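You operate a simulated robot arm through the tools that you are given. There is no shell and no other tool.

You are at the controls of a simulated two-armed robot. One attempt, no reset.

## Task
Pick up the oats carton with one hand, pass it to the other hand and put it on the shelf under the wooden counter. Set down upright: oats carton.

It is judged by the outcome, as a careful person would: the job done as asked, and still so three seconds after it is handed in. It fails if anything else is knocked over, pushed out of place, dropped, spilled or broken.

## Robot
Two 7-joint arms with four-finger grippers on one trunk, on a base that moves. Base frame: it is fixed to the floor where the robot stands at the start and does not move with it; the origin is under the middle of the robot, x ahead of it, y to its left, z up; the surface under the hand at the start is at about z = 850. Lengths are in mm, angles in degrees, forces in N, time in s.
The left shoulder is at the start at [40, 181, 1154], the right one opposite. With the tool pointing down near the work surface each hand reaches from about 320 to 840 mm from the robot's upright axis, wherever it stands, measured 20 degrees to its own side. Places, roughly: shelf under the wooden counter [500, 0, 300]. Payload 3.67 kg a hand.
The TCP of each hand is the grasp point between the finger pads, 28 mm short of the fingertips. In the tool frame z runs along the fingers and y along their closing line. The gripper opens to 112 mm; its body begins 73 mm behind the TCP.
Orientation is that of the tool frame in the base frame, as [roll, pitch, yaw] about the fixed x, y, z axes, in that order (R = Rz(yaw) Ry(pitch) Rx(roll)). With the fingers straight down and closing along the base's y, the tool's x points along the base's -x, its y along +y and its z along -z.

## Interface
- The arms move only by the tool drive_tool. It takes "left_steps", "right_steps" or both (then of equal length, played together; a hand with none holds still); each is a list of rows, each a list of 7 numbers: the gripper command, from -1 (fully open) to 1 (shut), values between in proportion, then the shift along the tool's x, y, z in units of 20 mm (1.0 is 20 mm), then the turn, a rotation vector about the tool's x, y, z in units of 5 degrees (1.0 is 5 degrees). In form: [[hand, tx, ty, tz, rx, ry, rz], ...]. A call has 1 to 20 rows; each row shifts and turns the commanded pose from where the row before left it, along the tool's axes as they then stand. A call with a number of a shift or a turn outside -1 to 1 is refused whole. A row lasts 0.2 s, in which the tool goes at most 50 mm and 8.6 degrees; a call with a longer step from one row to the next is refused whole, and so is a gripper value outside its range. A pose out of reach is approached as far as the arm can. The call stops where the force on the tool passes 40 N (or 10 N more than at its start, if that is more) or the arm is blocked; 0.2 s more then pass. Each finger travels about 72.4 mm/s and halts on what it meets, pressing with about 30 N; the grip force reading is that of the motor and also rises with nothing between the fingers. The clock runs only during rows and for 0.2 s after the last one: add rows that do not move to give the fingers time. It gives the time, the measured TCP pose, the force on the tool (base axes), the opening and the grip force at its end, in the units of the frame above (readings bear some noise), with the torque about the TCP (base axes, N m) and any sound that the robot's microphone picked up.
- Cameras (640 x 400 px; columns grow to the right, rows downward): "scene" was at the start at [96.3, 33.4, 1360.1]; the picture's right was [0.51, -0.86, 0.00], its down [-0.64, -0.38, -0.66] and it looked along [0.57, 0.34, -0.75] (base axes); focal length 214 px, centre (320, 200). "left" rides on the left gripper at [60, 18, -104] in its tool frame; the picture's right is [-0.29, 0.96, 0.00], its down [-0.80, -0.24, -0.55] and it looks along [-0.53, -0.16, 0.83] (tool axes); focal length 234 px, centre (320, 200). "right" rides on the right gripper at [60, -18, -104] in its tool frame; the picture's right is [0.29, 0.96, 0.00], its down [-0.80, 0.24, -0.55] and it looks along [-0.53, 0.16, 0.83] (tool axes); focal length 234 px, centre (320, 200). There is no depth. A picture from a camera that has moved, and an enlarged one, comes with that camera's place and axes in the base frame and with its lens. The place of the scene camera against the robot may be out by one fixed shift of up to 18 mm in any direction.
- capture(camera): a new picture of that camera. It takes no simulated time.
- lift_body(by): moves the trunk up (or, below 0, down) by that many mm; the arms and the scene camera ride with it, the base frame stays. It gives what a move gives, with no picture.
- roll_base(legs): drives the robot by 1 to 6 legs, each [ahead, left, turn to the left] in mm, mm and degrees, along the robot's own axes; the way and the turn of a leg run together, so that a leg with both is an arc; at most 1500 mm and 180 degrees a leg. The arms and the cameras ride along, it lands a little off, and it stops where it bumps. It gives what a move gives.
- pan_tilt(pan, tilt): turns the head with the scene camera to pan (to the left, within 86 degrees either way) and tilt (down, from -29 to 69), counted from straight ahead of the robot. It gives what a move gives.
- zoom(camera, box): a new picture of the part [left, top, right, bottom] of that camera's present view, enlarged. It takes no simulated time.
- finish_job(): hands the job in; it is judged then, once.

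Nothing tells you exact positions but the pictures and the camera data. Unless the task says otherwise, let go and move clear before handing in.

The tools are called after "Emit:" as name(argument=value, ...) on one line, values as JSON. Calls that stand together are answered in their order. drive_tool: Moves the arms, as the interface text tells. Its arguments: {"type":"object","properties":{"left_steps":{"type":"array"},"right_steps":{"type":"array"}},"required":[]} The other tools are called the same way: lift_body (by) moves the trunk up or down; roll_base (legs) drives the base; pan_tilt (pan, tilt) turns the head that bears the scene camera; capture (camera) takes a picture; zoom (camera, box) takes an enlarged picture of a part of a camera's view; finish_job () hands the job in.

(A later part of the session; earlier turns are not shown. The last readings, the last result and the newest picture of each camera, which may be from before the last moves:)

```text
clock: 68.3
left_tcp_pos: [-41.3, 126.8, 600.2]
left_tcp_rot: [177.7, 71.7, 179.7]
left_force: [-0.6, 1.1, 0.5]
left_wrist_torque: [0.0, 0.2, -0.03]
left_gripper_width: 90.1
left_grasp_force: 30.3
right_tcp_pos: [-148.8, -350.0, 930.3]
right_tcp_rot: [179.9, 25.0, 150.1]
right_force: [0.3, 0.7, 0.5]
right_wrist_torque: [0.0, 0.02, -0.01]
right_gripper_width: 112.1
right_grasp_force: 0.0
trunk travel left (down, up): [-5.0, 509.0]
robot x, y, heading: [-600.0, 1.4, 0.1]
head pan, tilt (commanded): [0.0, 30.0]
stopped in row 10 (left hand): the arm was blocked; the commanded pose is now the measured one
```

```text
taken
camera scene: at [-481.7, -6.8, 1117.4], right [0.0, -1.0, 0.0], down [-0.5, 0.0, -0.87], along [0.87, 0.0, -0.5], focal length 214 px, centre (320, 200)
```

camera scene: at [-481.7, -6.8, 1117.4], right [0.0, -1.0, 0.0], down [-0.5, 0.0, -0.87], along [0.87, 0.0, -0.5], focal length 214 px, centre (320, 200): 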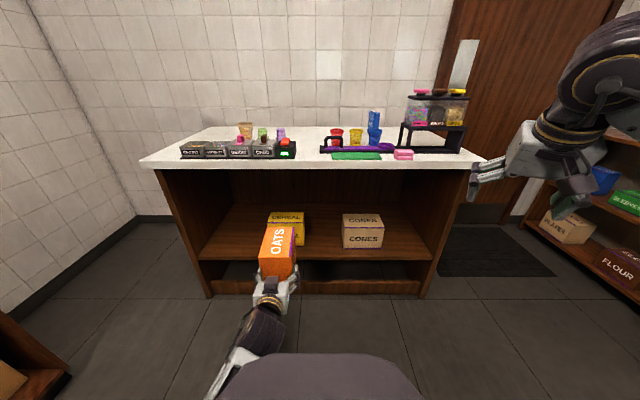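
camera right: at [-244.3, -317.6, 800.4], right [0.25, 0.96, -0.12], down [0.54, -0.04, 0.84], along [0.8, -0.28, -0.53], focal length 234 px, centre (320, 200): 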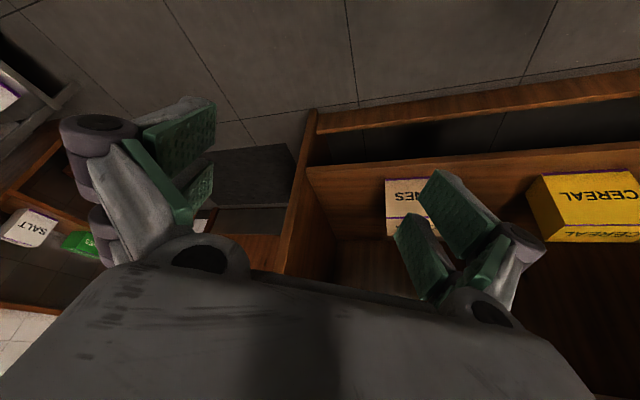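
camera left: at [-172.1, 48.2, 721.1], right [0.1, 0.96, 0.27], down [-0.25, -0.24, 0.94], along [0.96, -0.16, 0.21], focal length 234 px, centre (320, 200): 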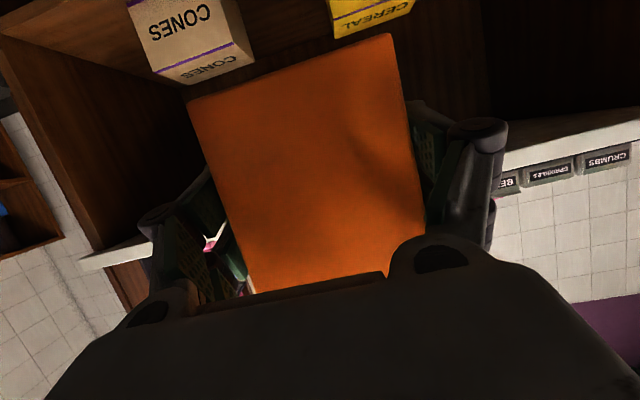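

The left arm was blocked, probably by the robot's own body near the elbow. I look down at the arm to see how it lies.

Emit:
pan_tilt(pan=25, tilt=62)

Emit:
capture(camera="scene")

Emit:
capture(camera="right")

```text
clock: 69.3
left_tcp_pos: [-41.0, 126.5, 599.6]
left_tcp_rot: [177.7, 71.7, 179.5]
left_force: [0.0, 0.2, 0.2]
left_wrist_torque: [-0.03, 0.23, 0.0]
left_gripper_width: 89.9
left_grasp_force: 30.2
right_tcp_pos: [-148.1, -351.2, 931.1]
right_tcp_rot: [-180.0, 25.0, 150.0]
right_force: [0.7, -0.7, 0.1]
right_wrist_torque: [-0.02, 0.05, 0.01]
right_gripper_width: 112.1
right_grasp_force: 0.0
trunk travel left (down, up): [-5.0, 509.0]
robot x, y, heading: [-603.1, -0.4, -0.0]
head pan, tilt (commanded): [25.0, 62.0]
```

```text
taken
camera scene: at [-513.9, 20.3, 1073.6], right [0.42, -0.91, 0.0], down [-0.8, -0.37, -0.47], along [0.43, 0.2, -0.88], focal length 214 px, centre (320, 200)
```

scene: 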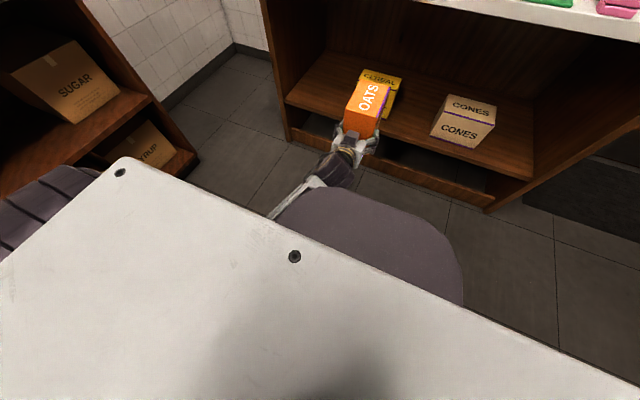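

```text
taken
camera right: at [-243.3, -318.4, 999.7], right [0.25, 0.96, -0.12], down [0.54, -0.04, 0.84], along [0.8, -0.28, -0.53], focal length 234 px, centre (320, 200)
```

right: 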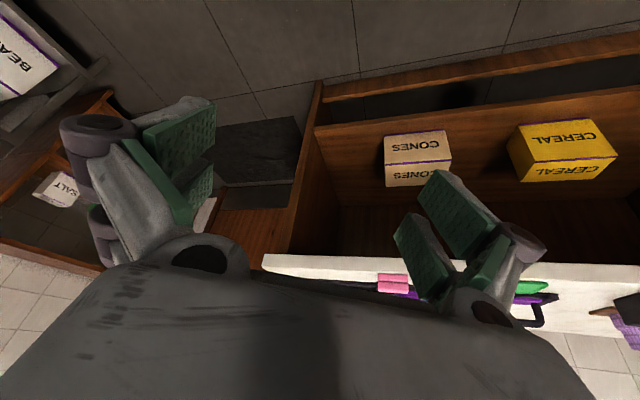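

The forearm lies against the trunk's front; extending the arm forward will free it. I straighten the hand's small twist and move it forward and a bit left, still well short of the counter.

Emit:
drive_tool(left_steps=[[1, -0.3, 0.331, 0.8225, 0, 0, 0], [1, -0.3, 0.331, 0.8225, 0.19, 0.17, -0.015], [1, -0.3, 0.331, 0.8225, 0.19, 0.17, -0.015], [1, -0.3, 0.331, 0.8225, 0, 0, 0], [1, -0.3, 0.331, 0.8225, 0, 0, 0], [1, -0.3, 0.331, 0.8225, 0, 0, 0], [1, -0.3, 0.331, 0.8225, 0, 0, 0], [1, -0.3, 0.331, 0.8225, 0, 0, 0], [1, 0, 0, 0, 0, 0, 0]])

Emit:
capture(camera="scene")

```text
clock: 71.3
left_tcp_pos: [97.0, 177.2, 602.3]
left_tcp_rot: [-179.5, 70.1, -179.5]
left_force: [-0.8, -0.1, 0.2]
left_wrist_torque: [0.01, 0.27, -0.04]
left_gripper_width: 90.2
left_grasp_force: 30.6
right_tcp_pos: [-148.2, -351.0, 931.2]
right_tcp_rot: [180.0, 24.9, 150.0]
right_force: [-0.6, -0.1, 0.3]
right_wrist_torque: [-0.01, -0.01, 0.0]
right_gripper_width: 111.9
right_grasp_force: 0.1
trunk travel left (down, up): [-5.0, 509.0]
robot x, y, heading: [-599.4, 0.0, 0.1]
head pan, tilt (commanded): [25.0, 62.0]
```

```text
taken
camera scene: at [-513.9, 20.3, 1073.6], right [0.42, -0.91, 0.0], down [-0.8, -0.37, -0.47], along [0.42, 0.2, -0.88], focal length 214 px, centre (320, 200)
```

scene: 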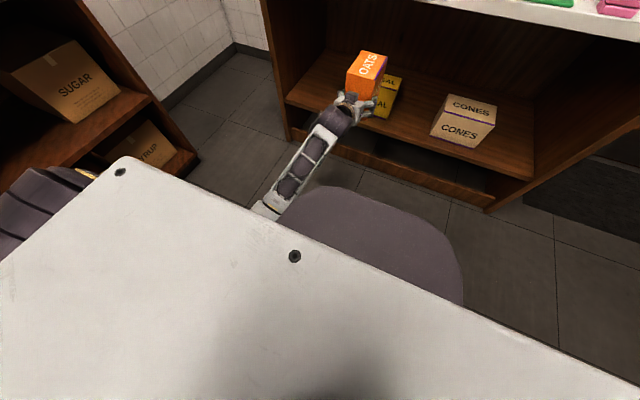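

The arm is free again. I lower it to bring the carton's underside to about 60 mm above shelf level, still in front of the counter.

Emit:
drive_tool(left_steps=[[1, 0.738, 0, 0.2685, 0, 0, 0], [1, 0.738, 0, 0.2685, 0, 0, 0], [1, 0.738, 0, 0.2685, 0, 0, 0], [1, 0.738, 0, 0.2685, 0, 0, 0], [1, 0.738, 0, 0.2685, 0, 0, 0], [1, 0.738, 0, 0.2685, 0, 0, 0], [1, 0.738, 0, 0.2685, 0, 0, 0], [1, 0.738, 0, 0.2685, 0, 0, 0], [1, 0.738, 0, 0.2685, 0, 0, 0], [1, 0.738, 0, 0.2685, 0, 0, 0], [1, 0, 0, 0, 0, 0, 0]])

Emit:
capture(camera="scene")

Emit:
capture(camera="left")

```text
clock: 73.7
left_tcp_pos: [96.8, 177.5, 443.0]
left_tcp_rot: [-179.4, 70.0, -179.7]
left_force: [-0.4, -0.2, -0.8]
left_wrist_torque: [-0.02, 0.25, 0.01]
left_gripper_width: 90.0
left_grasp_force: 30.3
right_tcp_pos: [-149.0, -351.1, 930.9]
right_tcp_rot: [180.0, 24.9, 150.1]
right_force: [-0.3, 0.7, -0.6]
right_wrist_torque: [-0.01, 0.02, -0.04]
right_gripper_width: 111.9
right_grasp_force: 0.0
trunk travel left (down, up): [-5.0, 509.0]
robot x, y, heading: [-600.0, 0.1, 0.1]
head pan, tilt (commanded): [25.0, 62.0]
```

```text
taken
camera scene: at [-513.9, 20.3, 1073.6], right [0.42, -0.91, 0.0], down [-0.8, -0.37, -0.47], along [0.42, 0.2, -0.88], focal length 214 px, centre (320, 200)
```

scene: 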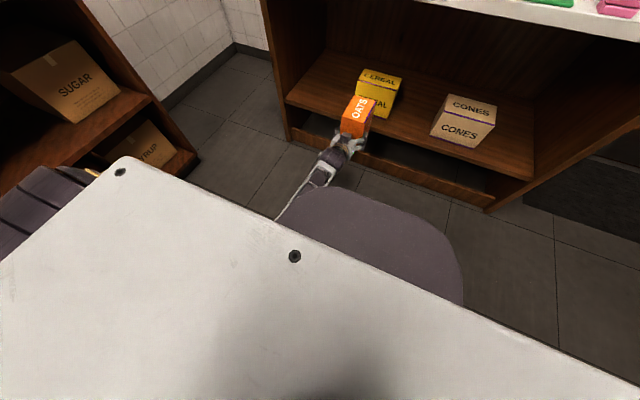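

```text
taken
camera left: at [-20.5, 195.6, 423.4], right [0.1, 0.96, 0.27], down [-0.25, -0.24, 0.94], along [0.96, -0.16, 0.21], focal length 234 px, centre (320, 200)
```

left: 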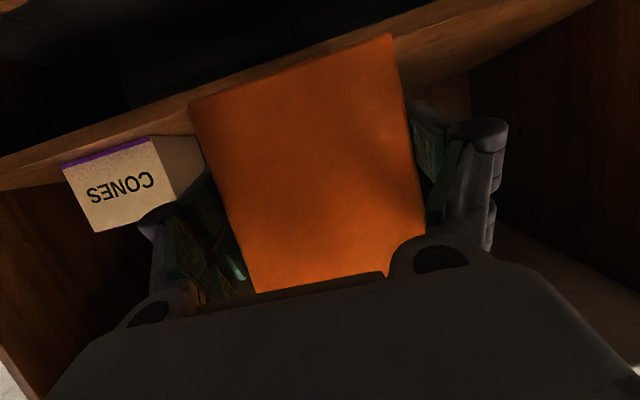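

The left arm is at entry height. I zoom the left camera to check the carton's tilt and to cross-check the shelf level.

Emit:
zoom(camera="left", box=[340, 20, 440, 120])

Emit:
zoom(camera="left", box=[360, 160, 460, 260])

Emit:
zoom(camera="left", box=[160, 80, 260, 180])

Emit:
zoom(camera="left", box=[220, 220, 300, 300])

Emit:
zoom(camera="left", box=[420, 0, 640, 160])

```text
4.00 times, centred on (390, 70) of left
camera zoom: at [-20.5, 195.6, 423.4], right [0.1, 0.96, 0.27], down [-0.25, -0.24, 0.94], along [0.96, -0.16, 0.21], focal length 937 px, centre (40, 720)
```

zoom: 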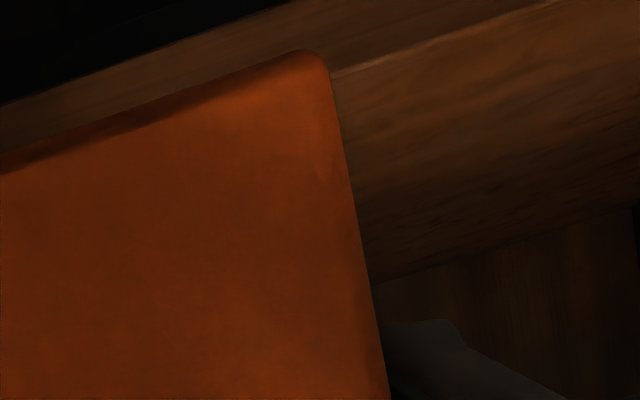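

```text
4.00 times, centred on (410, 210) of left
camera zoom: at [-20.5, 195.6, 423.4], right [0.1, 0.96, 0.27], down [-0.25, -0.24, 0.94], along [0.96, -0.16, 0.21], focal length 937 px, centre (-40, 160)
```

zoom: 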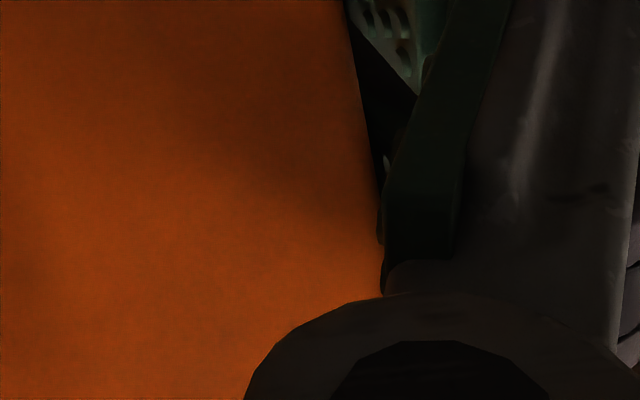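

```text
4.00 times, centred on (210, 130) of left
camera zoom: at [-20.5, 195.6, 423.4], right [0.1, 0.96, 0.27], down [-0.25, -0.24, 0.94], along [0.96, -0.16, 0.21], focal length 937 px, centre (760, 480)
```

zoom: 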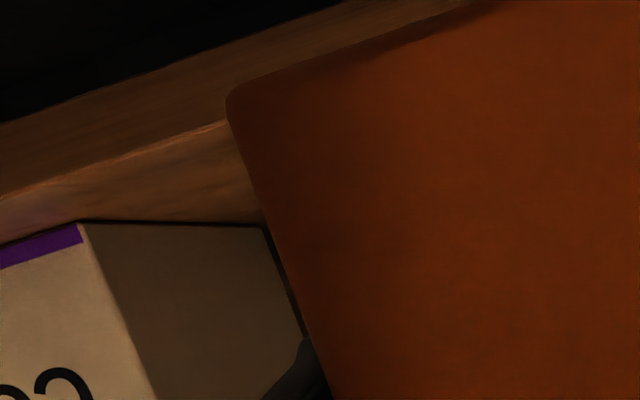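

```text
5.00 times, centred on (260, 260) of left
camera zoom: at [-20.5, 195.6, 423.4], right [0.1, 0.96, 0.27], down [-0.25, -0.24, 0.94], along [0.96, -0.16, 0.21], focal length 1171 px, centre (620, -100)
```

zoom: 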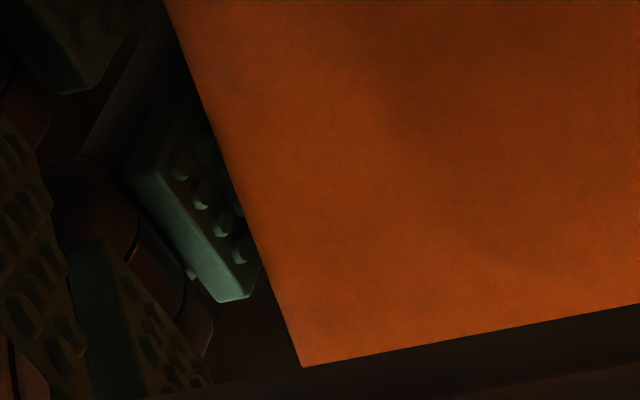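

```text
2.50 times, centred on (530, 80) of left
camera zoom: at [-20.5, 195.6, 423.4], right [0.1, 0.96, 0.27], down [-0.25, -0.24, 0.94], along [0.96, -0.16, 0.21], focal length 585 px, centre (-205, 500)
```

zoom: 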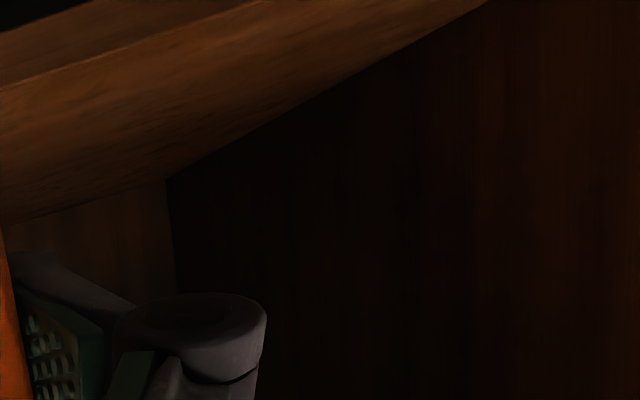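

The carton sits level within about 1°, its underside 54 mm below the left TCP; the wrist view confirms the shelf top at z≈325, free between y≈272 and ≈630. I raise the parked right hand a little and drive the robot sideways left so the carton lines up with y≈445.

Emit:
drive_tool(right_steps=[[-1, -0.42, 0, -0.9, 0, 0, 0], [-1, -0.42, 0, -0.9, 0, 0, 0], [-1, -0.42, 0, -0.9, 0, 0, 0], [-1, -0.42, 0, -0.9, 0, 0, 0], [-1, -0.42, 0, -0.9, 0, 0, 0]])

Emit:
roll_base(legs=[[0, 268, 0]])

Emit:
pan_tilt(pan=10, tilt=45)

Emit:
capture(camera="scene")

Emit:
capture(camera="left")

```text
clock: 74.9
left_tcp_pos: [96.6, 176.8, 443.2]
left_tcp_rot: [-179.6, 70.0, -179.6]
left_force: [-0.2, -0.6, -0.6]
left_wrist_torque: [0.01, 0.26, 0.03]
left_gripper_width: 90.0
left_grasp_force: 29.8
right_tcp_pos: [-148.0, -350.4, 1030.8]
right_tcp_rot: [-179.9, 25.0, 150.0]
right_force: [-0.6, 0.7, 0.4]
right_wrist_torque: [0.02, 0.0, 0.02]
right_gripper_width: 112.0
right_grasp_force: 0.1
trunk travel left (down, up): [-5.0, 509.0]
robot x, y, heading: [-603.3, -1.4, -0.0]
head pan, tilt (commanded): [25.0, 62.0]
```

```text
clock: 76.9
left_tcp_pos: [96.3, 448.0, 443.1]
left_tcp_rot: [-179.3, 70.0, -179.4]
left_force: [-0.2, -0.7, -0.3]
left_wrist_torque: [-0.01, 0.23, -0.01]
left_gripper_width: 89.9
left_grasp_force: 30.1
right_tcp_pos: [-148.4, -81.3, 1030.9]
right_tcp_rot: [-179.9, 25.1, 150.1]
right_force: [0.5, 1.1, -0.2]
right_wrist_torque: [-0.02, 0.01, 0.0]
right_gripper_width: 112.2
right_grasp_force: 0.1
trunk travel left (down, up): [-5.0, 509.0]
robot x, y, heading: [-598.7, 266.7, 0.2]
head pan, tilt (commanded): [25.0, 62.0]
```

```text
clock: 77.7
left_tcp_pos: [95.5, 448.1, 443.7]
left_tcp_rot: [-179.5, 69.9, -179.7]
left_force: [0.1, -0.3, 0.5]
left_wrist_torque: [0.0, 0.29, 0.01]
left_gripper_width: 89.9
left_grasp_force: 30.0
right_tcp_pos: [-148.7, -82.0, 1029.8]
right_tcp_rot: [-179.9, 25.0, 150.1]
right_force: [0.7, 0.4, -0.9]
right_wrist_torque: [0.0, 0.01, 0.02]
right_gripper_width: 112.3
right_grasp_force: 0.0
trunk travel left (down, up): [-5.0, 509.0]
robot x, y, heading: [-601.5, 265.1, -0.0]
head pan, tilt (commanded): [10.0, 45.0]
```

```text
taken
camera scene: at [-492.5, 276.3, 1095.3], right [0.18, -0.98, 0.0], down [-0.7, -0.12, -0.71], along [0.69, 0.12, -0.71], focal length 214 px, centre (320, 200)
```

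scene: 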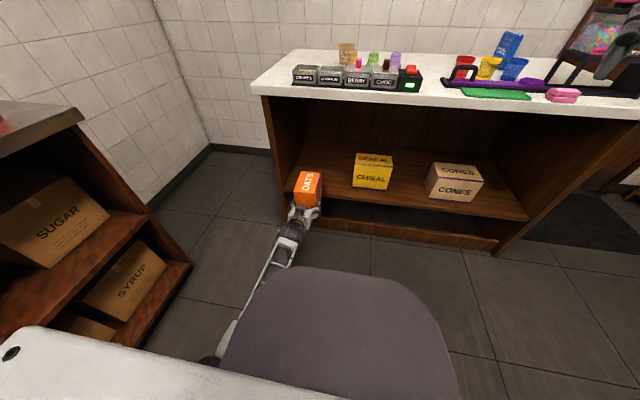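

```text
taken
camera left: at [-21.2, 465.1, 423.4], right [0.1, 0.96, 0.27], down [-0.25, -0.24, 0.94], along [0.96, -0.16, 0.21], focal length 234 px, centre (320, 200)
```

left: 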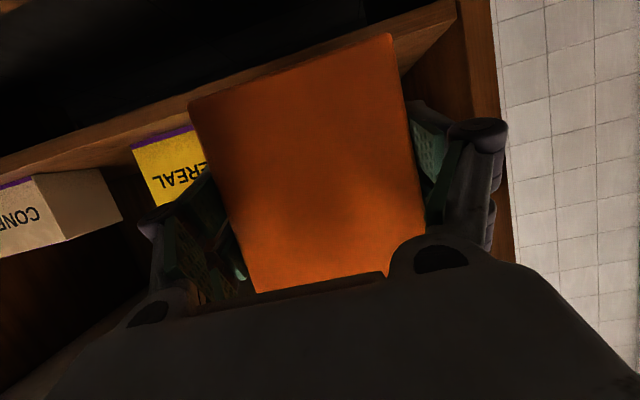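

Everything is lined up: the carton at y≈448 between the CEREAL box (272) and the left panel (≈624), with 64 mm of height to spare over the shelf. I drive the robot straight ahead 290 mm to bring the carton in over the shelf.

Emit:
roll_base(legs=[[290, 0, 0]])

Emit:
capture(camera="scene")

Emit:
capture(camera="left")

```text
clock: 79.7
left_tcp_pos: [386.4, 448.4, 442.5]
left_tcp_rot: [-179.5, 69.9, -179.7]
left_force: [0.5, -0.8, 0.0]
left_wrist_torque: [0.0, 0.26, 0.0]
left_gripper_width: 89.8
left_grasp_force: 30.2
right_tcp_pos: [141.6, -80.3, 1029.5]
right_tcp_rot: [180.0, 25.0, 150.1]
right_force: [0.7, -0.4, 0.0]
right_wrist_torque: [0.01, 0.03, -0.03]
right_gripper_width: 111.9
right_grasp_force: 0.0
trunk travel left (down, up): [-5.0, 509.0]
robot x, y, heading: [-313.1, 267.5, 0.3]
head pan, tilt (commanded): [10.0, 45.0]
```

```text
taken
camera scene: at [-201.8, 276.9, 1095.2], right [0.18, -0.98, 0.0], down [-0.7, -0.12, -0.71], along [0.69, 0.12, -0.71], focal length 214 px, centre (320, 200)
```

scene: 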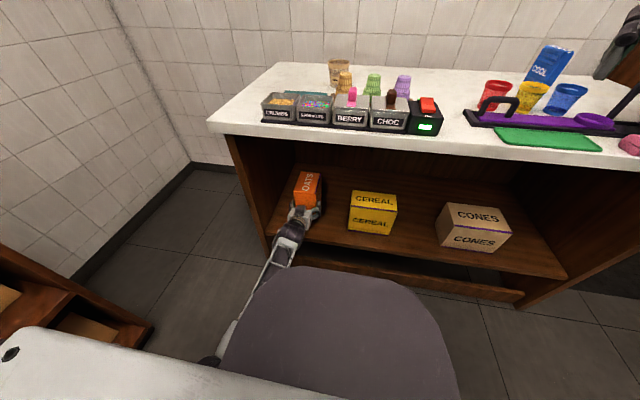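

```text
taken
camera left: at [268.8, 465.9, 422.9], right [0.1, 0.96, 0.27], down [-0.25, -0.24, 0.94], along [0.96, -0.16, 0.21], focal length 234 px, centre (320, 200)
```

left: 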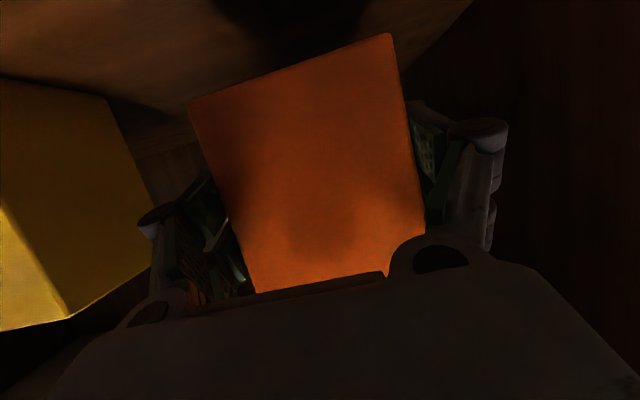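

The carton is over the shelf, its near face about 60 mm in from the front edge. I lower it 50 mm straight down and check.

Emit:
drive_tool(left_steps=[[1, 0.47, 0, 0.171, 0, 0, 0], [1, 0.47, 0, 0.171, 0, 0, 0], [1, 0.47, 0, 0.171, 0, 0, 0], [1, 0.47, 0, 0.171, 0, 0, 0], [1, 0.376, 0, 0.137, 0, 0, 0], [1, 0, 0, 0, 0, 0, 0]])

Emit:
zoom(camera="scene", box=[250, 140, 410, 250])

Emit:
capture(camera="left")

```text
clock: 81.1
left_tcp_pos: [383.7, 463.7, 391.4]
left_tcp_rot: [176.0, 69.7, 176.3]
left_force: [0.7, 0.0, 0.7]
left_wrist_torque: [-0.03, 0.21, 0.02]
left_gripper_width: 89.7
left_grasp_force: 30.1
right_tcp_pos: [141.3, -81.7, 1030.8]
right_tcp_rot: [-180.0, 25.0, 150.1]
right_force: [-1.1, 0.0, 0.6]
right_wrist_torque: [0.0, 0.01, 0.04]
right_gripper_width: 112.0
right_grasp_force: 0.1
trunk travel left (down, up): [-5.0, 509.0]
robot x, y, heading: [-311.6, 271.8, -0.1]
head pan, tilt (commanded): [10.0, 45.0]
```

```text
3.64 times, centred on (330, 195) of scene
camera zoom: at [-202.6, 276.9, 1095.1], right [0.18, -0.98, 0.0], down [-0.7, -0.12, -0.71], along [0.7, 0.12, -0.71], focal length 780 px, centre (284, 218)
```

zoom: 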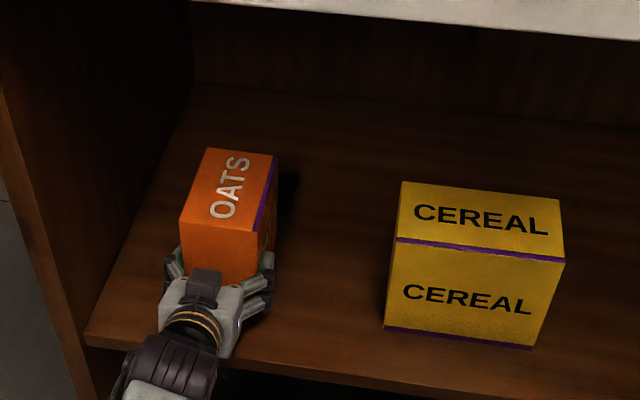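

```text
taken
camera left: at [266.6, 481.4, 372.1], right [0.1, 0.95, 0.29], down [-0.24, -0.26, 0.93], along [0.96, -0.16, 0.21], focal length 234 px, centre (320, 200)
```

left: 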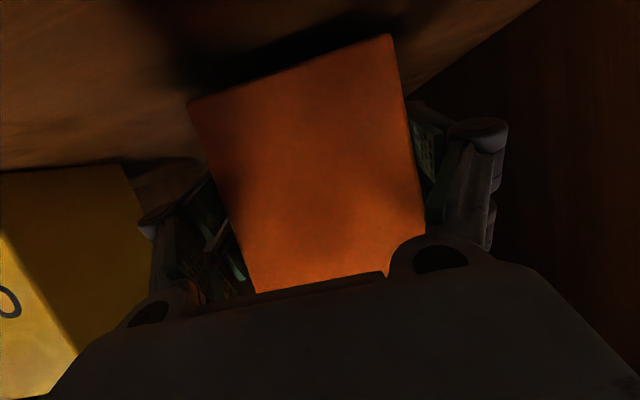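

The hand drifted sideways (15 mm, ~4°) with no force on the tool: the left forearm is being nudged by the robot's own base hood. I raise the carton again and back out to rearrange the arm further to the left of the hood, testing the lowering in free space first.

Emit:
drive_tool(left_steps=[[1, -0.376, 0, -0.137, 0, 0, 0], [1, -0.47, 0, -0.171, 0, 0, 0], [1, -0.47, 0, -0.171, 0, 0, 0], [1, -0.47, 0, -0.171, 0, 0, 0], [1, -0.47, 0, -0.171, 0, 0, 0], [1, 0, 0, 0, 0, 0, 0]])

Emit:
capture(camera="left")

```text
clock: 82.5
left_tcp_pos: [386.1, 458.7, 442.5]
left_tcp_rot: [176.8, 70.0, 176.9]
left_force: [-0.1, 0.2, -0.9]
left_wrist_torque: [-0.01, 0.21, -0.01]
left_gripper_width: 90.1
left_grasp_force: 30.3
right_tcp_pos: [142.1, -81.5, 1031.3]
right_tcp_rot: [-179.9, 24.8, 150.1]
right_force: [-0.4, -0.7, -0.7]
right_wrist_torque: [-0.04, -0.01, -0.01]
right_gripper_width: 111.9
right_grasp_force: 0.1
trunk travel left (down, up): [-5.0, 509.0]
robot x, y, heading: [-310.4, 269.7, 0.0]
head pan, tilt (commanded): [10.0, 45.0]
```

```text
taken
camera left: at [268.6, 476.8, 422.6], right [0.1, 0.95, 0.29], down [-0.25, -0.26, 0.93], along [0.96, -0.16, 0.21], focal length 234 px, centre (320, 200)
```

left: 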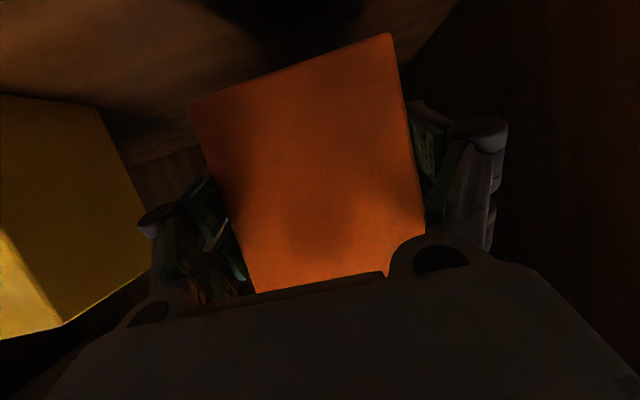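

Emit:
roll_base(legs=[[-290, 0, 0]])

Emit:
capture(camera="scene")

```text
clock: 84.5
left_tcp_pos: [97.0, 457.5, 442.5]
left_tcp_rot: [176.8, 70.0, 177.1]
left_force: [0.0, -0.8, 0.1]
left_wrist_torque: [0.01, 0.22, -0.04]
left_gripper_width: 89.7
left_grasp_force: 29.4
right_tcp_pos: [-148.7, -82.9, 1029.9]
right_tcp_rot: [-179.9, 25.1, 150.1]
right_force: [-0.7, 0.6, -0.2]
right_wrist_torque: [0.03, -0.01, -0.01]
right_gripper_width: 112.0
right_grasp_force: 0.1
trunk travel left (down, up): [-5.0, 509.0]
robot x, y, heading: [-602.7, 266.8, -0.1]
head pan, tilt (commanded): [10.0, 45.0]
```

```text
taken
camera scene: at [-493.2, 276.2, 1095.4], right [0.18, -0.98, 0.0], down [-0.7, -0.12, -0.71], along [0.7, 0.12, -0.71], focal length 214 px, centre (320, 200)
```

scene: 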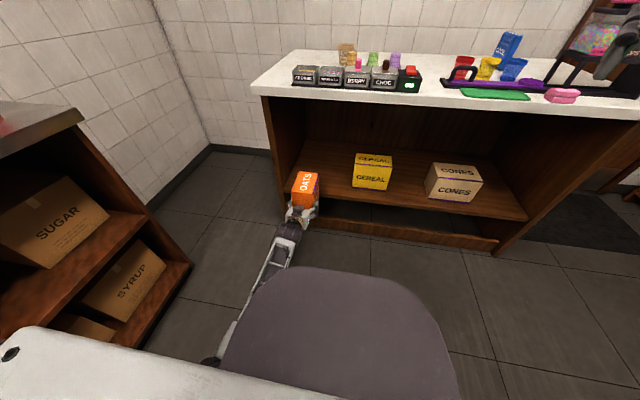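

Emit:
drive_tool(left_steps=[[1, 0, 0.6, 0, 0, 0, 0], [1, 0, 0.6, 0, 0, 0, 0], [1, 0, 0.6, 0, 0, 0, 0], [1, 0, 0.6, 0, 0, 0, 0], [1, 0, 0.6, 0, 0, 0, 0], [1, 0, 0.6, 0, 0, 0, 0], [1, 0, 0.6, 0, 0, 0, 0], [1, 0, 0.6, 0, 0, 0, 0], [1, 0, 0.6, 0, 0, 0, 0], [1, 0, 0.6, 0, 0, 0, 0], [1, 0, 0, 0, 0, 0, 0]])

Emit:
capture(camera="scene")

```text
clock: 86.9
left_tcp_pos: [96.8, 578.4, 444.3]
left_tcp_rot: [176.8, 69.9, 177.1]
left_force: [-0.2, -0.1, -0.2]
left_wrist_torque: [0.02, 0.25, -0.01]
left_gripper_width: 90.0
left_grasp_force: 30.0
right_tcp_pos: [-148.2, -82.0, 1030.7]
right_tcp_rot: [-180.0, 25.0, 150.1]
right_force: [0.6, 0.5, 0.4]
right_wrist_torque: [0.01, -0.01, 0.0]
right_gripper_width: 112.1
right_grasp_force: 0.0
trunk travel left (down, up): [-5.0, 509.0]
robot x, y, heading: [-603.6, 267.5, -0.1]
head pan, tilt (commanded): [10.0, 45.0]
```

```text
taken
camera scene: at [-492.4, 276.3, 1095.3], right [0.18, -0.98, 0.0], down [-0.7, -0.12, -0.71], along [0.7, 0.12, -0.71], focal length 214 px, centre (320, 200)
```

scene: 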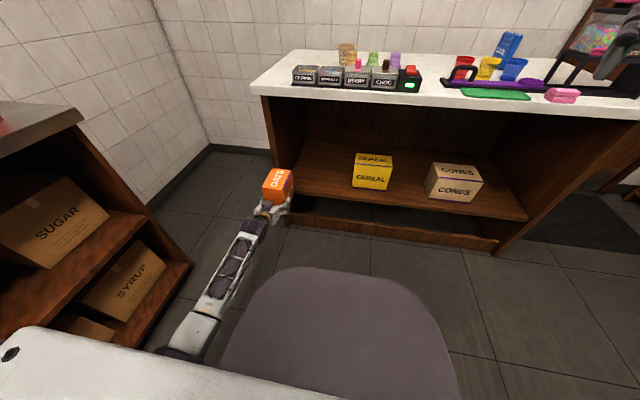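

The forearm now has a clear gap to the hood. I straighten the small twist and test the lowering here in free space down to placing height.

Emit:
drive_tool(left_steps=[[1, 0, 0, 0, 0.096, -0.02, -0.2], [1, 0, 0, 0, 0, 0, 0], [1, 0.47, 0, 0.171, 0, 0, 0], [1, 0.47, 0, 0.171, 0, 0, 0], [1, 0.47, 0, 0.171, 0, 0, 0], [1, 0.47, 0, 0.171, 0, 0, 0], [1, 0.47, 0, 0.171, 0, 0, 0], [1, 0.47, 0, 0.171, 0, 0, 0], [1, 0.235, 0, 0.086, 0, 0, 0], [1, 0, 0, 0, 0, 0, 0]])

Emit:
capture(camera="scene")

```text
clock: 89.1
left_tcp_pos: [96.3, 578.1, 379.8]
left_tcp_rot: [-179.9, 70.1, -179.9]
left_force: [-0.6, 0.1, 0.0]
left_wrist_torque: [0.01, 0.22, 0.01]
left_gripper_width: 89.8
left_grasp_force: 29.7
right_tcp_pos: [-149.2, -82.6, 1030.1]
right_tcp_rot: [-180.0, 25.0, 150.0]
right_force: [-0.4, -0.2, -0.4]
right_wrist_torque: [-0.01, 0.03, 0.01]
right_gripper_width: 112.2
right_grasp_force: 0.1
trunk travel left (down, up): [-5.0, 509.0]
robot x, y, heading: [-598.0, 266.1, 0.3]
head pan, tilt (commanded): [10.0, 45.0]
```

```text
taken
camera scene: at [-492.4, 276.3, 1095.3], right [0.18, -0.98, 0.0], down [-0.7, -0.12, -0.71], along [0.7, 0.12, -0.71], focal length 214 px, centre (320, 200)
```

scene: 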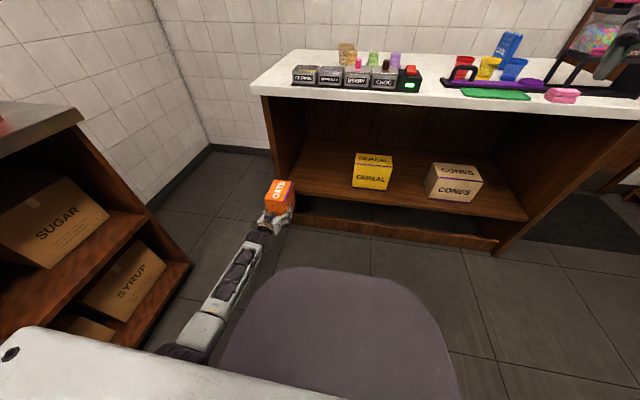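

At placing height the hand stays true with the arm held to the left. I raise it again, then drive the robot right 133 mm to line the carton up at y≈445.

Emit:
drive_tool(left_steps=[[1, -0.235, 0, -0.086, 0, 0, 0], [1, -0.47, 0, -0.171, 0, 0, 0], [1, -0.47, 0, -0.171, 0, 0, 0], [1, -0.47, 0, -0.171, 0, 0, 0], [1, -0.47, 0, -0.171, 0, 0, 0], [1, -0.47, 0, -0.171, 0, 0, 0], [1, -0.47, 0, -0.171, 0, 0, 0], [1, 0, 0, 0, 0, 0, 0]])

Emit:
roll_base(legs=[[0, -133, 0]])

Emit:
capture(camera="scene")

Emit:
capture(camera="left")

```text
clock: 90.9
left_tcp_pos: [95.7, 578.0, 443.9]
left_tcp_rot: [-179.8, 70.0, 180.0]
left_force: [-0.3, -0.3, 0.0]
left_wrist_torque: [0.04, 0.24, -0.02]
left_gripper_width: 89.6
left_grasp_force: 29.6
right_tcp_pos: [-148.4, -83.3, 1029.5]
right_tcp_rot: [180.0, 25.0, 150.2]
right_force: [0.0, -0.1, -1.3]
right_wrist_torque: [-0.01, 0.0, 0.03]
right_gripper_width: 111.9
right_grasp_force: 0.1
trunk travel left (down, up): [-5.0, 509.0]
robot x, y, heading: [-600.7, 269.2, 0.4]
head pan, tilt (commanded): [10.0, 45.0]
```

```text
clock: 92.3
left_tcp_pos: [95.9, 442.6, 443.3]
left_tcp_rot: [180.0, 70.0, 179.7]
left_force: [-0.9, -0.5, -0.5]
left_wrist_torque: [0.0, 0.26, 0.04]
left_gripper_width: 89.9
left_grasp_force: 29.7
right_tcp_pos: [-148.1, -217.1, 1030.3]
right_tcp_rot: [179.9, 25.0, 150.0]
right_force: [0.4, -0.2, -1.1]
right_wrist_torque: [0.05, -0.04, 0.01]
right_gripper_width: 111.9
right_grasp_force: 0.0
trunk travel left (down, up): [-5.0, 509.0]
robot x, y, heading: [-600.4, 134.5, 0.2]
head pan, tilt (commanded): [10.0, 45.0]
```

```text
taken
camera scene: at [-492.1, 141.4, 1095.3], right [0.18, -0.98, 0.0], down [-0.7, -0.12, -0.71], along [0.7, 0.13, -0.71], focal length 214 px, centre (320, 200)
```

scene: 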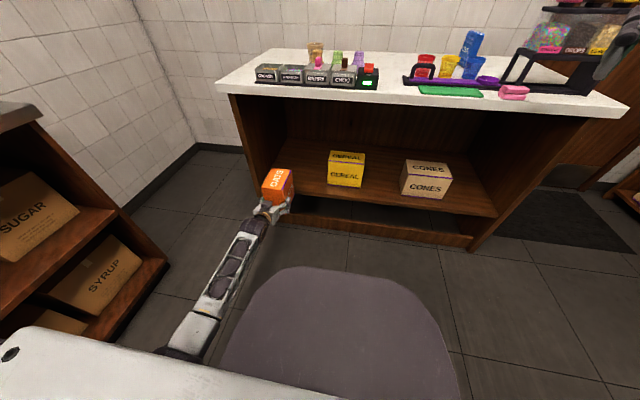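

```text
taken
camera left: at [-20.9, 461.6, 424.3], right [0.1, 0.96, 0.27], down [-0.25, -0.24, 0.94], along [0.96, -0.16, 0.21], focal length 234 px, centre (320, 200)
```

left: 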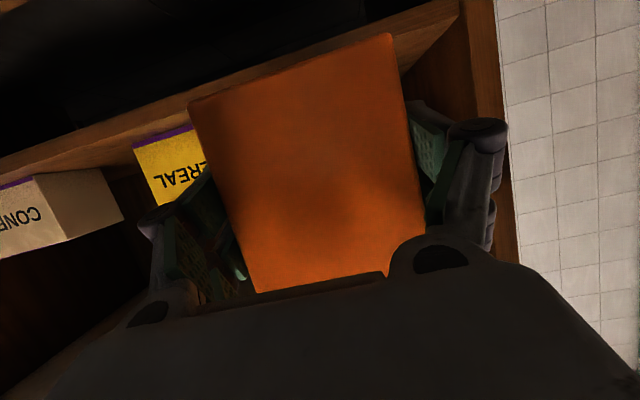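

Lined up at y≈443 with the arm clear of the hood. I drive straight ahead 290 mm again.

Emit:
roll_base(legs=[[290, 0, 0]])

Emit:
capture(camera="scene")

Emit:
capture(camera="left")

```text
clock: 94.3
left_tcp_pos: [383.4, 443.9, 443.7]
left_tcp_rot: [-179.9, 70.0, -180.0]
left_force: [0.2, -0.5, -0.6]
left_wrist_torque: [0.02, 0.24, 0.0]
left_gripper_width: 89.8
left_grasp_force: 29.7
right_tcp_pos: [140.4, -215.4, 1031.0]
right_tcp_rot: [-179.9, 25.0, 150.1]
right_force: [0.1, 1.3, -0.2]
right_wrist_torque: [0.03, 0.01, -0.02]
right_gripper_width: 111.9
right_grasp_force: 0.1
trunk travel left (down, up): [-5.0, 509.0]
robot x, y, heading: [-317.4, 136.7, 0.1]
head pan, tilt (commanded): [10.0, 45.0]
```

```text
taken
camera scene: at [-203.9, 143.1, 1095.2], right [0.18, -0.98, 0.0], down [-0.7, -0.12, -0.71], along [0.7, 0.12, -0.71], focal length 214 px, centre (320, 200)
```

scene: 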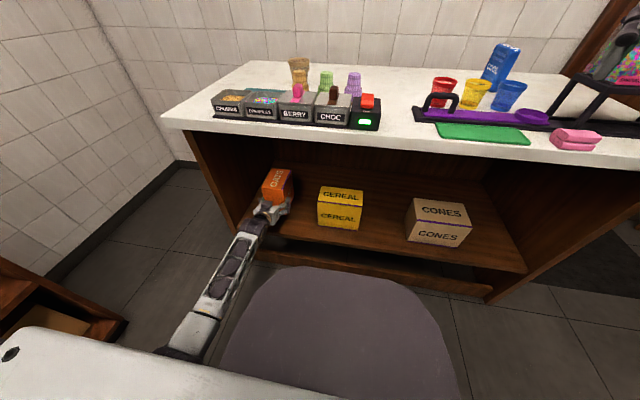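

```text
taken
camera left: at [266.7, 462.1, 423.2], right [0.1, 0.96, 0.27], down [-0.25, -0.24, 0.94], along [0.96, -0.16, 0.21], focal length 234 px, centre (320, 200)
```

left: 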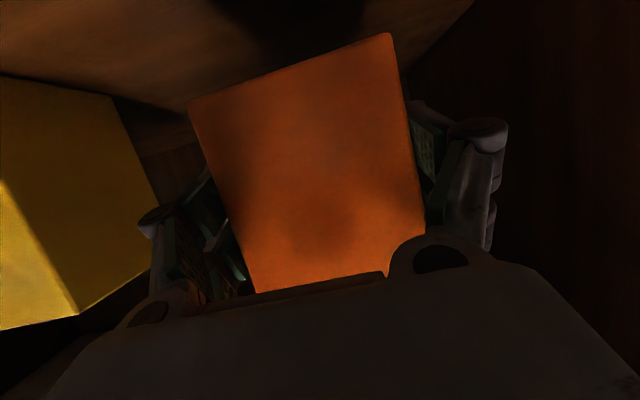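

The carton is back over the shelf at y≈444. I lower it 50 mm and confirm the pose stays true.

Emit:
drive_tool(left_steps=[[1, 0.47, 0, 0.171, 0, 0, 0], [1, 0.47, 0, 0.171, 0, 0, 0], [1, 0.47, 0, 0.171, 0, 0, 0], [1, 0.47, 0, 0.171, 0, 0, 0], [1, 0.47, 0, 0.171, 0, 0, 0], [1, 0.1, 0, 0.036, 0, 0, 0], [1, 0, 0, 0, 0, 0, 0]])

Emit:
zoom(camera="scene", box=[210, 140, 370, 260])

Emit:
capture(camera="left")

```text
clock: 95.9
left_tcp_pos: [383.7, 444.6, 391.3]
left_tcp_rot: [-179.9, 70.2, -180.0]
left_force: [0.0, 0.9, -0.9]
left_wrist_torque: [0.02, 0.2, 0.02]
left_gripper_width: 90.0
left_grasp_force: 30.1
right_tcp_pos: [139.1, -214.8, 1030.6]
right_tcp_rot: [-180.0, 24.9, 150.1]
right_force: [0.1, -0.2, -0.4]
right_wrist_torque: [-0.01, -0.03, 0.0]
right_gripper_width: 112.0
right_grasp_force: 0.0
trunk travel left (down, up): [-5.0, 509.0]
robot x, y, heading: [-311.9, 138.0, -0.0]
head pan, tilt (commanded): [10.0, 45.0]
```

```text
3.33 times, centred on (290, 200) of scene
camera zoom: at [-204.7, 143.1, 1095.3], right [0.18, -0.98, 0.0], down [-0.7, -0.12, -0.71], along [0.7, 0.12, -0.71], focal length 715 px, centre (420, 200)
```

zoom: 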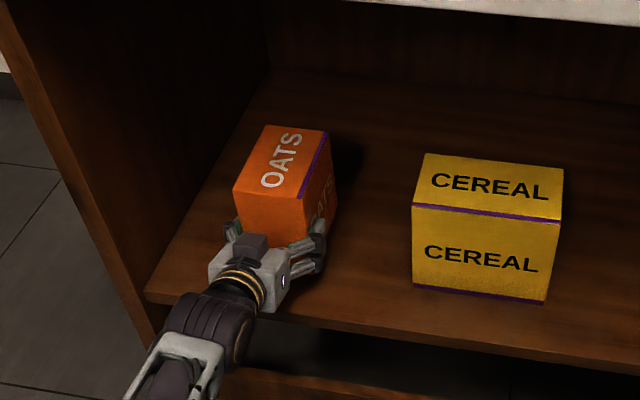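

```text
taken
camera left: at [266.4, 462.0, 371.4], right [0.1, 0.96, 0.27], down [-0.25, -0.24, 0.94], along [0.96, -0.16, 0.21], focal length 234 px, centre (320, 200)
```

left: 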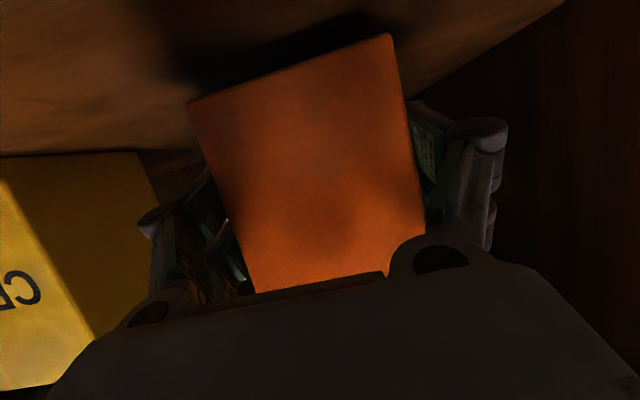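

The pose stays true and there is about 10 mm left to the shelf. I creep down in 2 mm steps, watching the force.

Emit:
drive_tool(left_steps=[[1, 0.094, 0, 0.0342, 0, 0, 0], [1, 0.094, 0, 0.0342, 0, 0, 0], [1, 0.094, 0, 0.0342, 0, 0, 0], [1, 0.047, 0, 0.0171, 0, 0, 0], [1, 0.047, 0, 0.0171, 0, 0, 0], [1, 0, 0, 0, 0, 0, 0]])

Emit:
capture(camera="left")

```text
clock: 97.3
left_tcp_pos: [384.6, 444.6, 383.9]
left_tcp_rot: [-180.0, 69.9, -180.0]
left_force: [0.0, 0.4, -0.5]
left_wrist_torque: [-0.01, 0.21, 0.06]
left_gripper_width: 89.9
left_grasp_force: 30.6
right_tcp_pos: [139.6, -215.5, 1030.8]
right_tcp_rot: [180.0, 25.0, 149.9]
right_force: [0.5, 0.3, -0.5]
right_wrist_torque: [0.02, 0.03, -0.01]
right_gripper_width: 111.8
right_grasp_force: 0.1
trunk travel left (down, up): [-5.0, 509.0]
robot x, y, heading: [-311.3, 135.9, 0.3]
head pan, tilt (commanded): [10.0, 45.0]
```

```text
taken
camera left: at [266.6, 462.3, 363.5], right [0.1, 0.96, 0.27], down [-0.25, -0.24, 0.94], along [0.96, -0.16, 0.21], focal length 234 px, centre (320, 200)
```

left: 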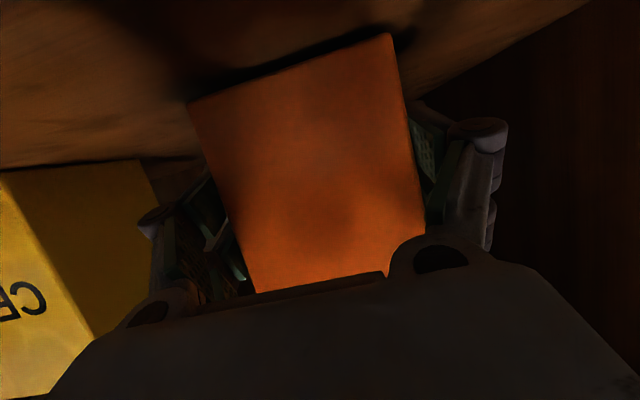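

Emit:
drive_tool(left_steps=[[1, 0.047, 0, 0.0171, 0, 0, 0], [1, 0.047, 0, 0.0171, 0, 0, 0], [1, 0.047, 0, 0.0171, 0, 0, 0], [1, 0, 0, 0, 0, 0, 0]])

```text
clock: 98.3
left_tcp_pos: [383.2, 444.2, 381.6]
left_tcp_rot: [-179.9, 70.0, -180.0]
left_force: [-0.3, 0.6, 0.7]
left_wrist_torque: [0.03, 0.22, -0.01]
left_gripper_width: 89.9
left_grasp_force: 29.6
right_tcp_pos: [139.5, -214.8, 1030.3]
right_tcp_rot: [179.9, 24.9, 150.0]
right_force: [-0.1, -0.6, 0.3]
right_wrist_torque: [0.01, 0.01, 0.02]
right_gripper_width: 112.2
right_grasp_force: 0.1
trunk travel left (down, up): [-5.0, 509.0]
robot x, y, heading: [-310.3, 133.0, 0.3]
head pan, tilt (commanded): [10.0, 45.0]
```

The carton isn't touching yet (torque still shows its full weight); I take it down a few more millimetres in 1 mm steps.

Emit:
drive_tool(left_steps=[[1, 0.047, 0, 0.0171, 0, 0, 0], [1, 0.047, 0, 0.0171, 0, 0, 0], [1, 0.047, 0, 0.0171, 0, 0, 0], [1, 0, 0, 0, 0, 0, 0]])

Emit:
zoom(camera="left", box=[160, 0, 460, 190])

```text
clock: 99.3
left_tcp_pos: [383.0, 443.3, 379.7]
left_tcp_rot: [180.0, 70.3, 179.9]
left_force: [0.2, 0.8, 4.3]
left_wrist_torque: [0.27, 0.43, -0.01]
left_gripper_width: 90.1
left_grasp_force: 30.3
right_tcp_pos: [138.2, -216.5, 1030.3]
right_tcp_rot: [180.0, 25.0, 150.0]
right_force: [0.0, 0.2, -0.1]
right_wrist_torque: [-0.02, 0.0, 0.0]
right_gripper_width: 111.9
right_grasp_force: 0.0
trunk travel left (down, up): [-5.0, 509.0]
robot x, y, heading: [-313.1, 134.3, 0.2]
head pan, tilt (commanded): [10.0, 45.0]
```

```text
2.11 times, centred on (310, 95) of left
camera zoom: at [266.4, 462.1, 359.4], right [0.1, 0.96, 0.27], down [-0.25, -0.24, 0.94], along [0.96, -0.16, 0.22], focal length 493 px, centre (341, 421)
```

zoom: 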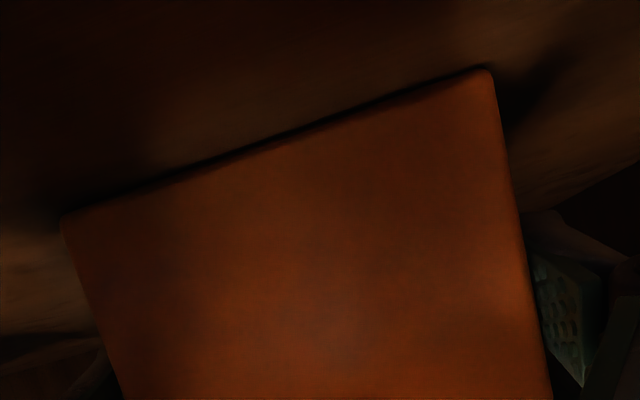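

The carton's near edge has touched the shelf (about 4 N up). I tip the hand nose-down by 1° to bring the far end down flat, and watch the torque.

Emit:
drive_tool(left_steps=[[1, 0, 0, 0, 0, 0.1, 0], [1, 0, 0, 0, 0, 0.1, 0], [1, 0, 0, 0, 0, 0, 0]])

Emit:
zoom(camera="scene", box=[210, 140, 370, 260])

```text
clock: 100.1
left_tcp_pos: [384.3, 444.3, 380.9]
left_tcp_rot: [180.0, 69.3, 179.8]
left_force: [3.4, 1.6, 5.4]
left_wrist_torque: [0.29, -1.1, 0.09]
left_gripper_width: 90.1
left_grasp_force: 29.9
right_tcp_pos: [137.6, -216.0, 1030.7]
right_tcp_rot: [180.0, 24.9, 150.1]
right_force: [0.2, -0.4, -0.4]
right_wrist_torque: [0.02, 0.0, 0.02]
right_gripper_width: 112.1
right_grasp_force: 0.0
trunk travel left (down, up): [-5.0, 509.0]
robot x, y, heading: [-313.0, 134.8, 0.1]
head pan, tilt (commanded): [10.0, 45.0]
```

```text
3.33 times, centred on (290, 200) of scene
camera zoom: at [-205.6, 142.8, 1095.5], right [0.18, -0.98, 0.0], down [-0.7, -0.12, -0.71], along [0.7, 0.12, -0.71], focal length 715 px, centre (420, 200)
```

zoom: 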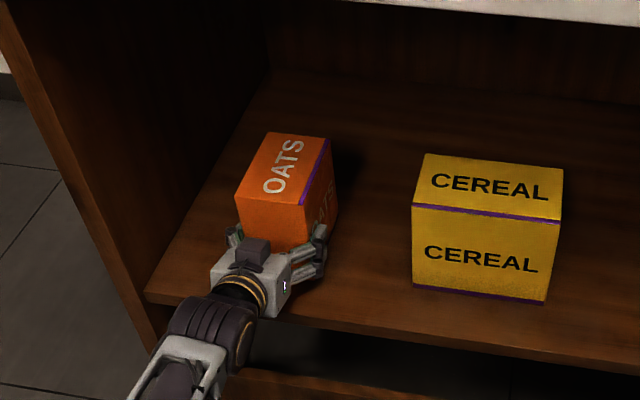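

Now the far edge carries the load, so level lies in between. I take back a little of that turn, so the carton rests flat, and check.

Emit:
drive_tool(left_steps=[[1, 0, 0, 0, 0, -0.09, 0], [1, 0, 0, 0, 0, 0, 0]])

```text
clock: 100.7
left_tcp_pos: [383.7, 444.8, 379.6]
left_tcp_rot: [-180.0, 69.6, 179.8]
left_force: [4.3, 2.0, 10.5]
left_wrist_torque: [0.0, 0.28, -0.04]
left_gripper_width: 90.0
left_grasp_force: 30.2
right_tcp_pos: [138.8, -215.9, 1030.4]
right_tcp_rot: [179.9, 24.9, 150.0]
right_force: [0.1, 0.9, 0.2]
right_wrist_torque: [-0.01, -0.01, -0.02]
right_gripper_width: 112.3
right_grasp_force: 0.0
trunk travel left (down, up): [-5.0, 509.0]
robot x, y, heading: [-317.8, 135.3, 0.2]
head pan, tilt (commanded): [10.0, 45.0]
```

The carton rests flat with a light downward press and balanced torque. I open the left gripper, holding the hand still.

Emit:
drive_tool(left_steps=[[0.2, 0, 0, 0, 0, 0, 0], [-0.4, 0, 0, 0, 0, 0, 0], [-1, 0, 0, 0, 0, 0, 0], [-1, 0, 0, 0, 0, 0, 0], [-1, 0, 0, 0, 0, 0, 0]])

Emit:
zoom(camera="scene", box=[210, 140, 370, 260])

Emit:
capture(camera="left")

```text
clock: 101.9
left_tcp_pos: [383.7, 443.8, 378.3]
left_tcp_rot: [179.9, 69.5, -179.9]
left_force: [0.2, -0.6, -0.3]
left_wrist_torque: [0.0, 0.02, -0.01]
left_gripper_width: 112.0
left_grasp_force: 0.1
right_tcp_pos: [138.7, -214.0, 1030.8]
right_tcp_rot: [180.0, 25.1, 150.0]
right_force: [-1.1, 1.2, -0.1]
right_wrist_torque: [0.01, 0.01, 0.03]
right_gripper_width: 112.0
right_grasp_force: 0.2
trunk travel left (down, up): [-5.0, 509.0]
robot x, y, heading: [-310.9, 137.8, 0.3]
head pan, tilt (commanded): [10.0, 45.0]
```

```text
3.33 times, centred on (290, 200) of scene
camera zoom: at [-205.3, 142.9, 1095.4], right [0.18, -0.98, 0.0], down [-0.7, -0.12, -0.71], along [0.7, 0.12, -0.71], focal length 715 px, centre (420, 200)
```

zoom: 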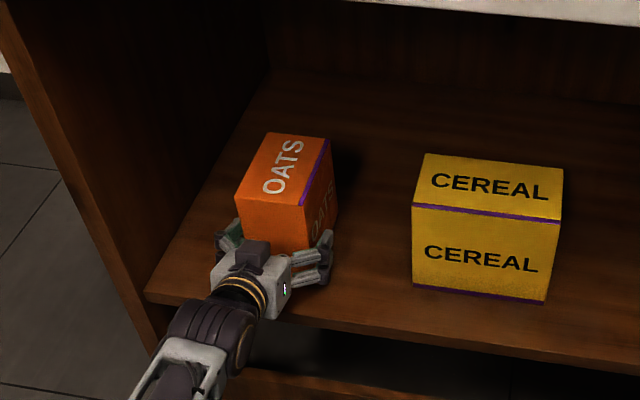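

```text
taken
camera left: at [265.6, 461.9, 359.0], right [0.1, 0.96, 0.27], down [-0.24, -0.24, 0.94], along [0.97, -0.16, 0.2], focal length 234 px, centre (320, 200)
```

left: 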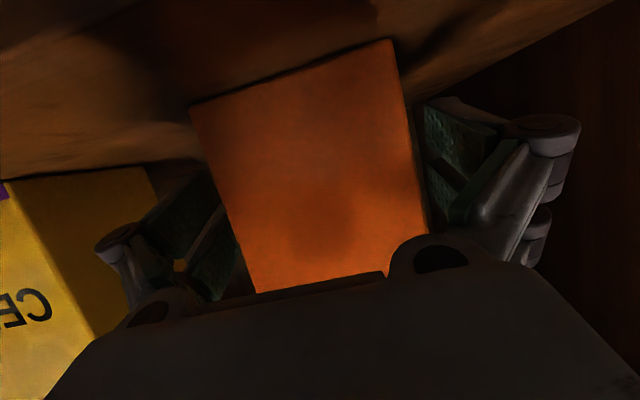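

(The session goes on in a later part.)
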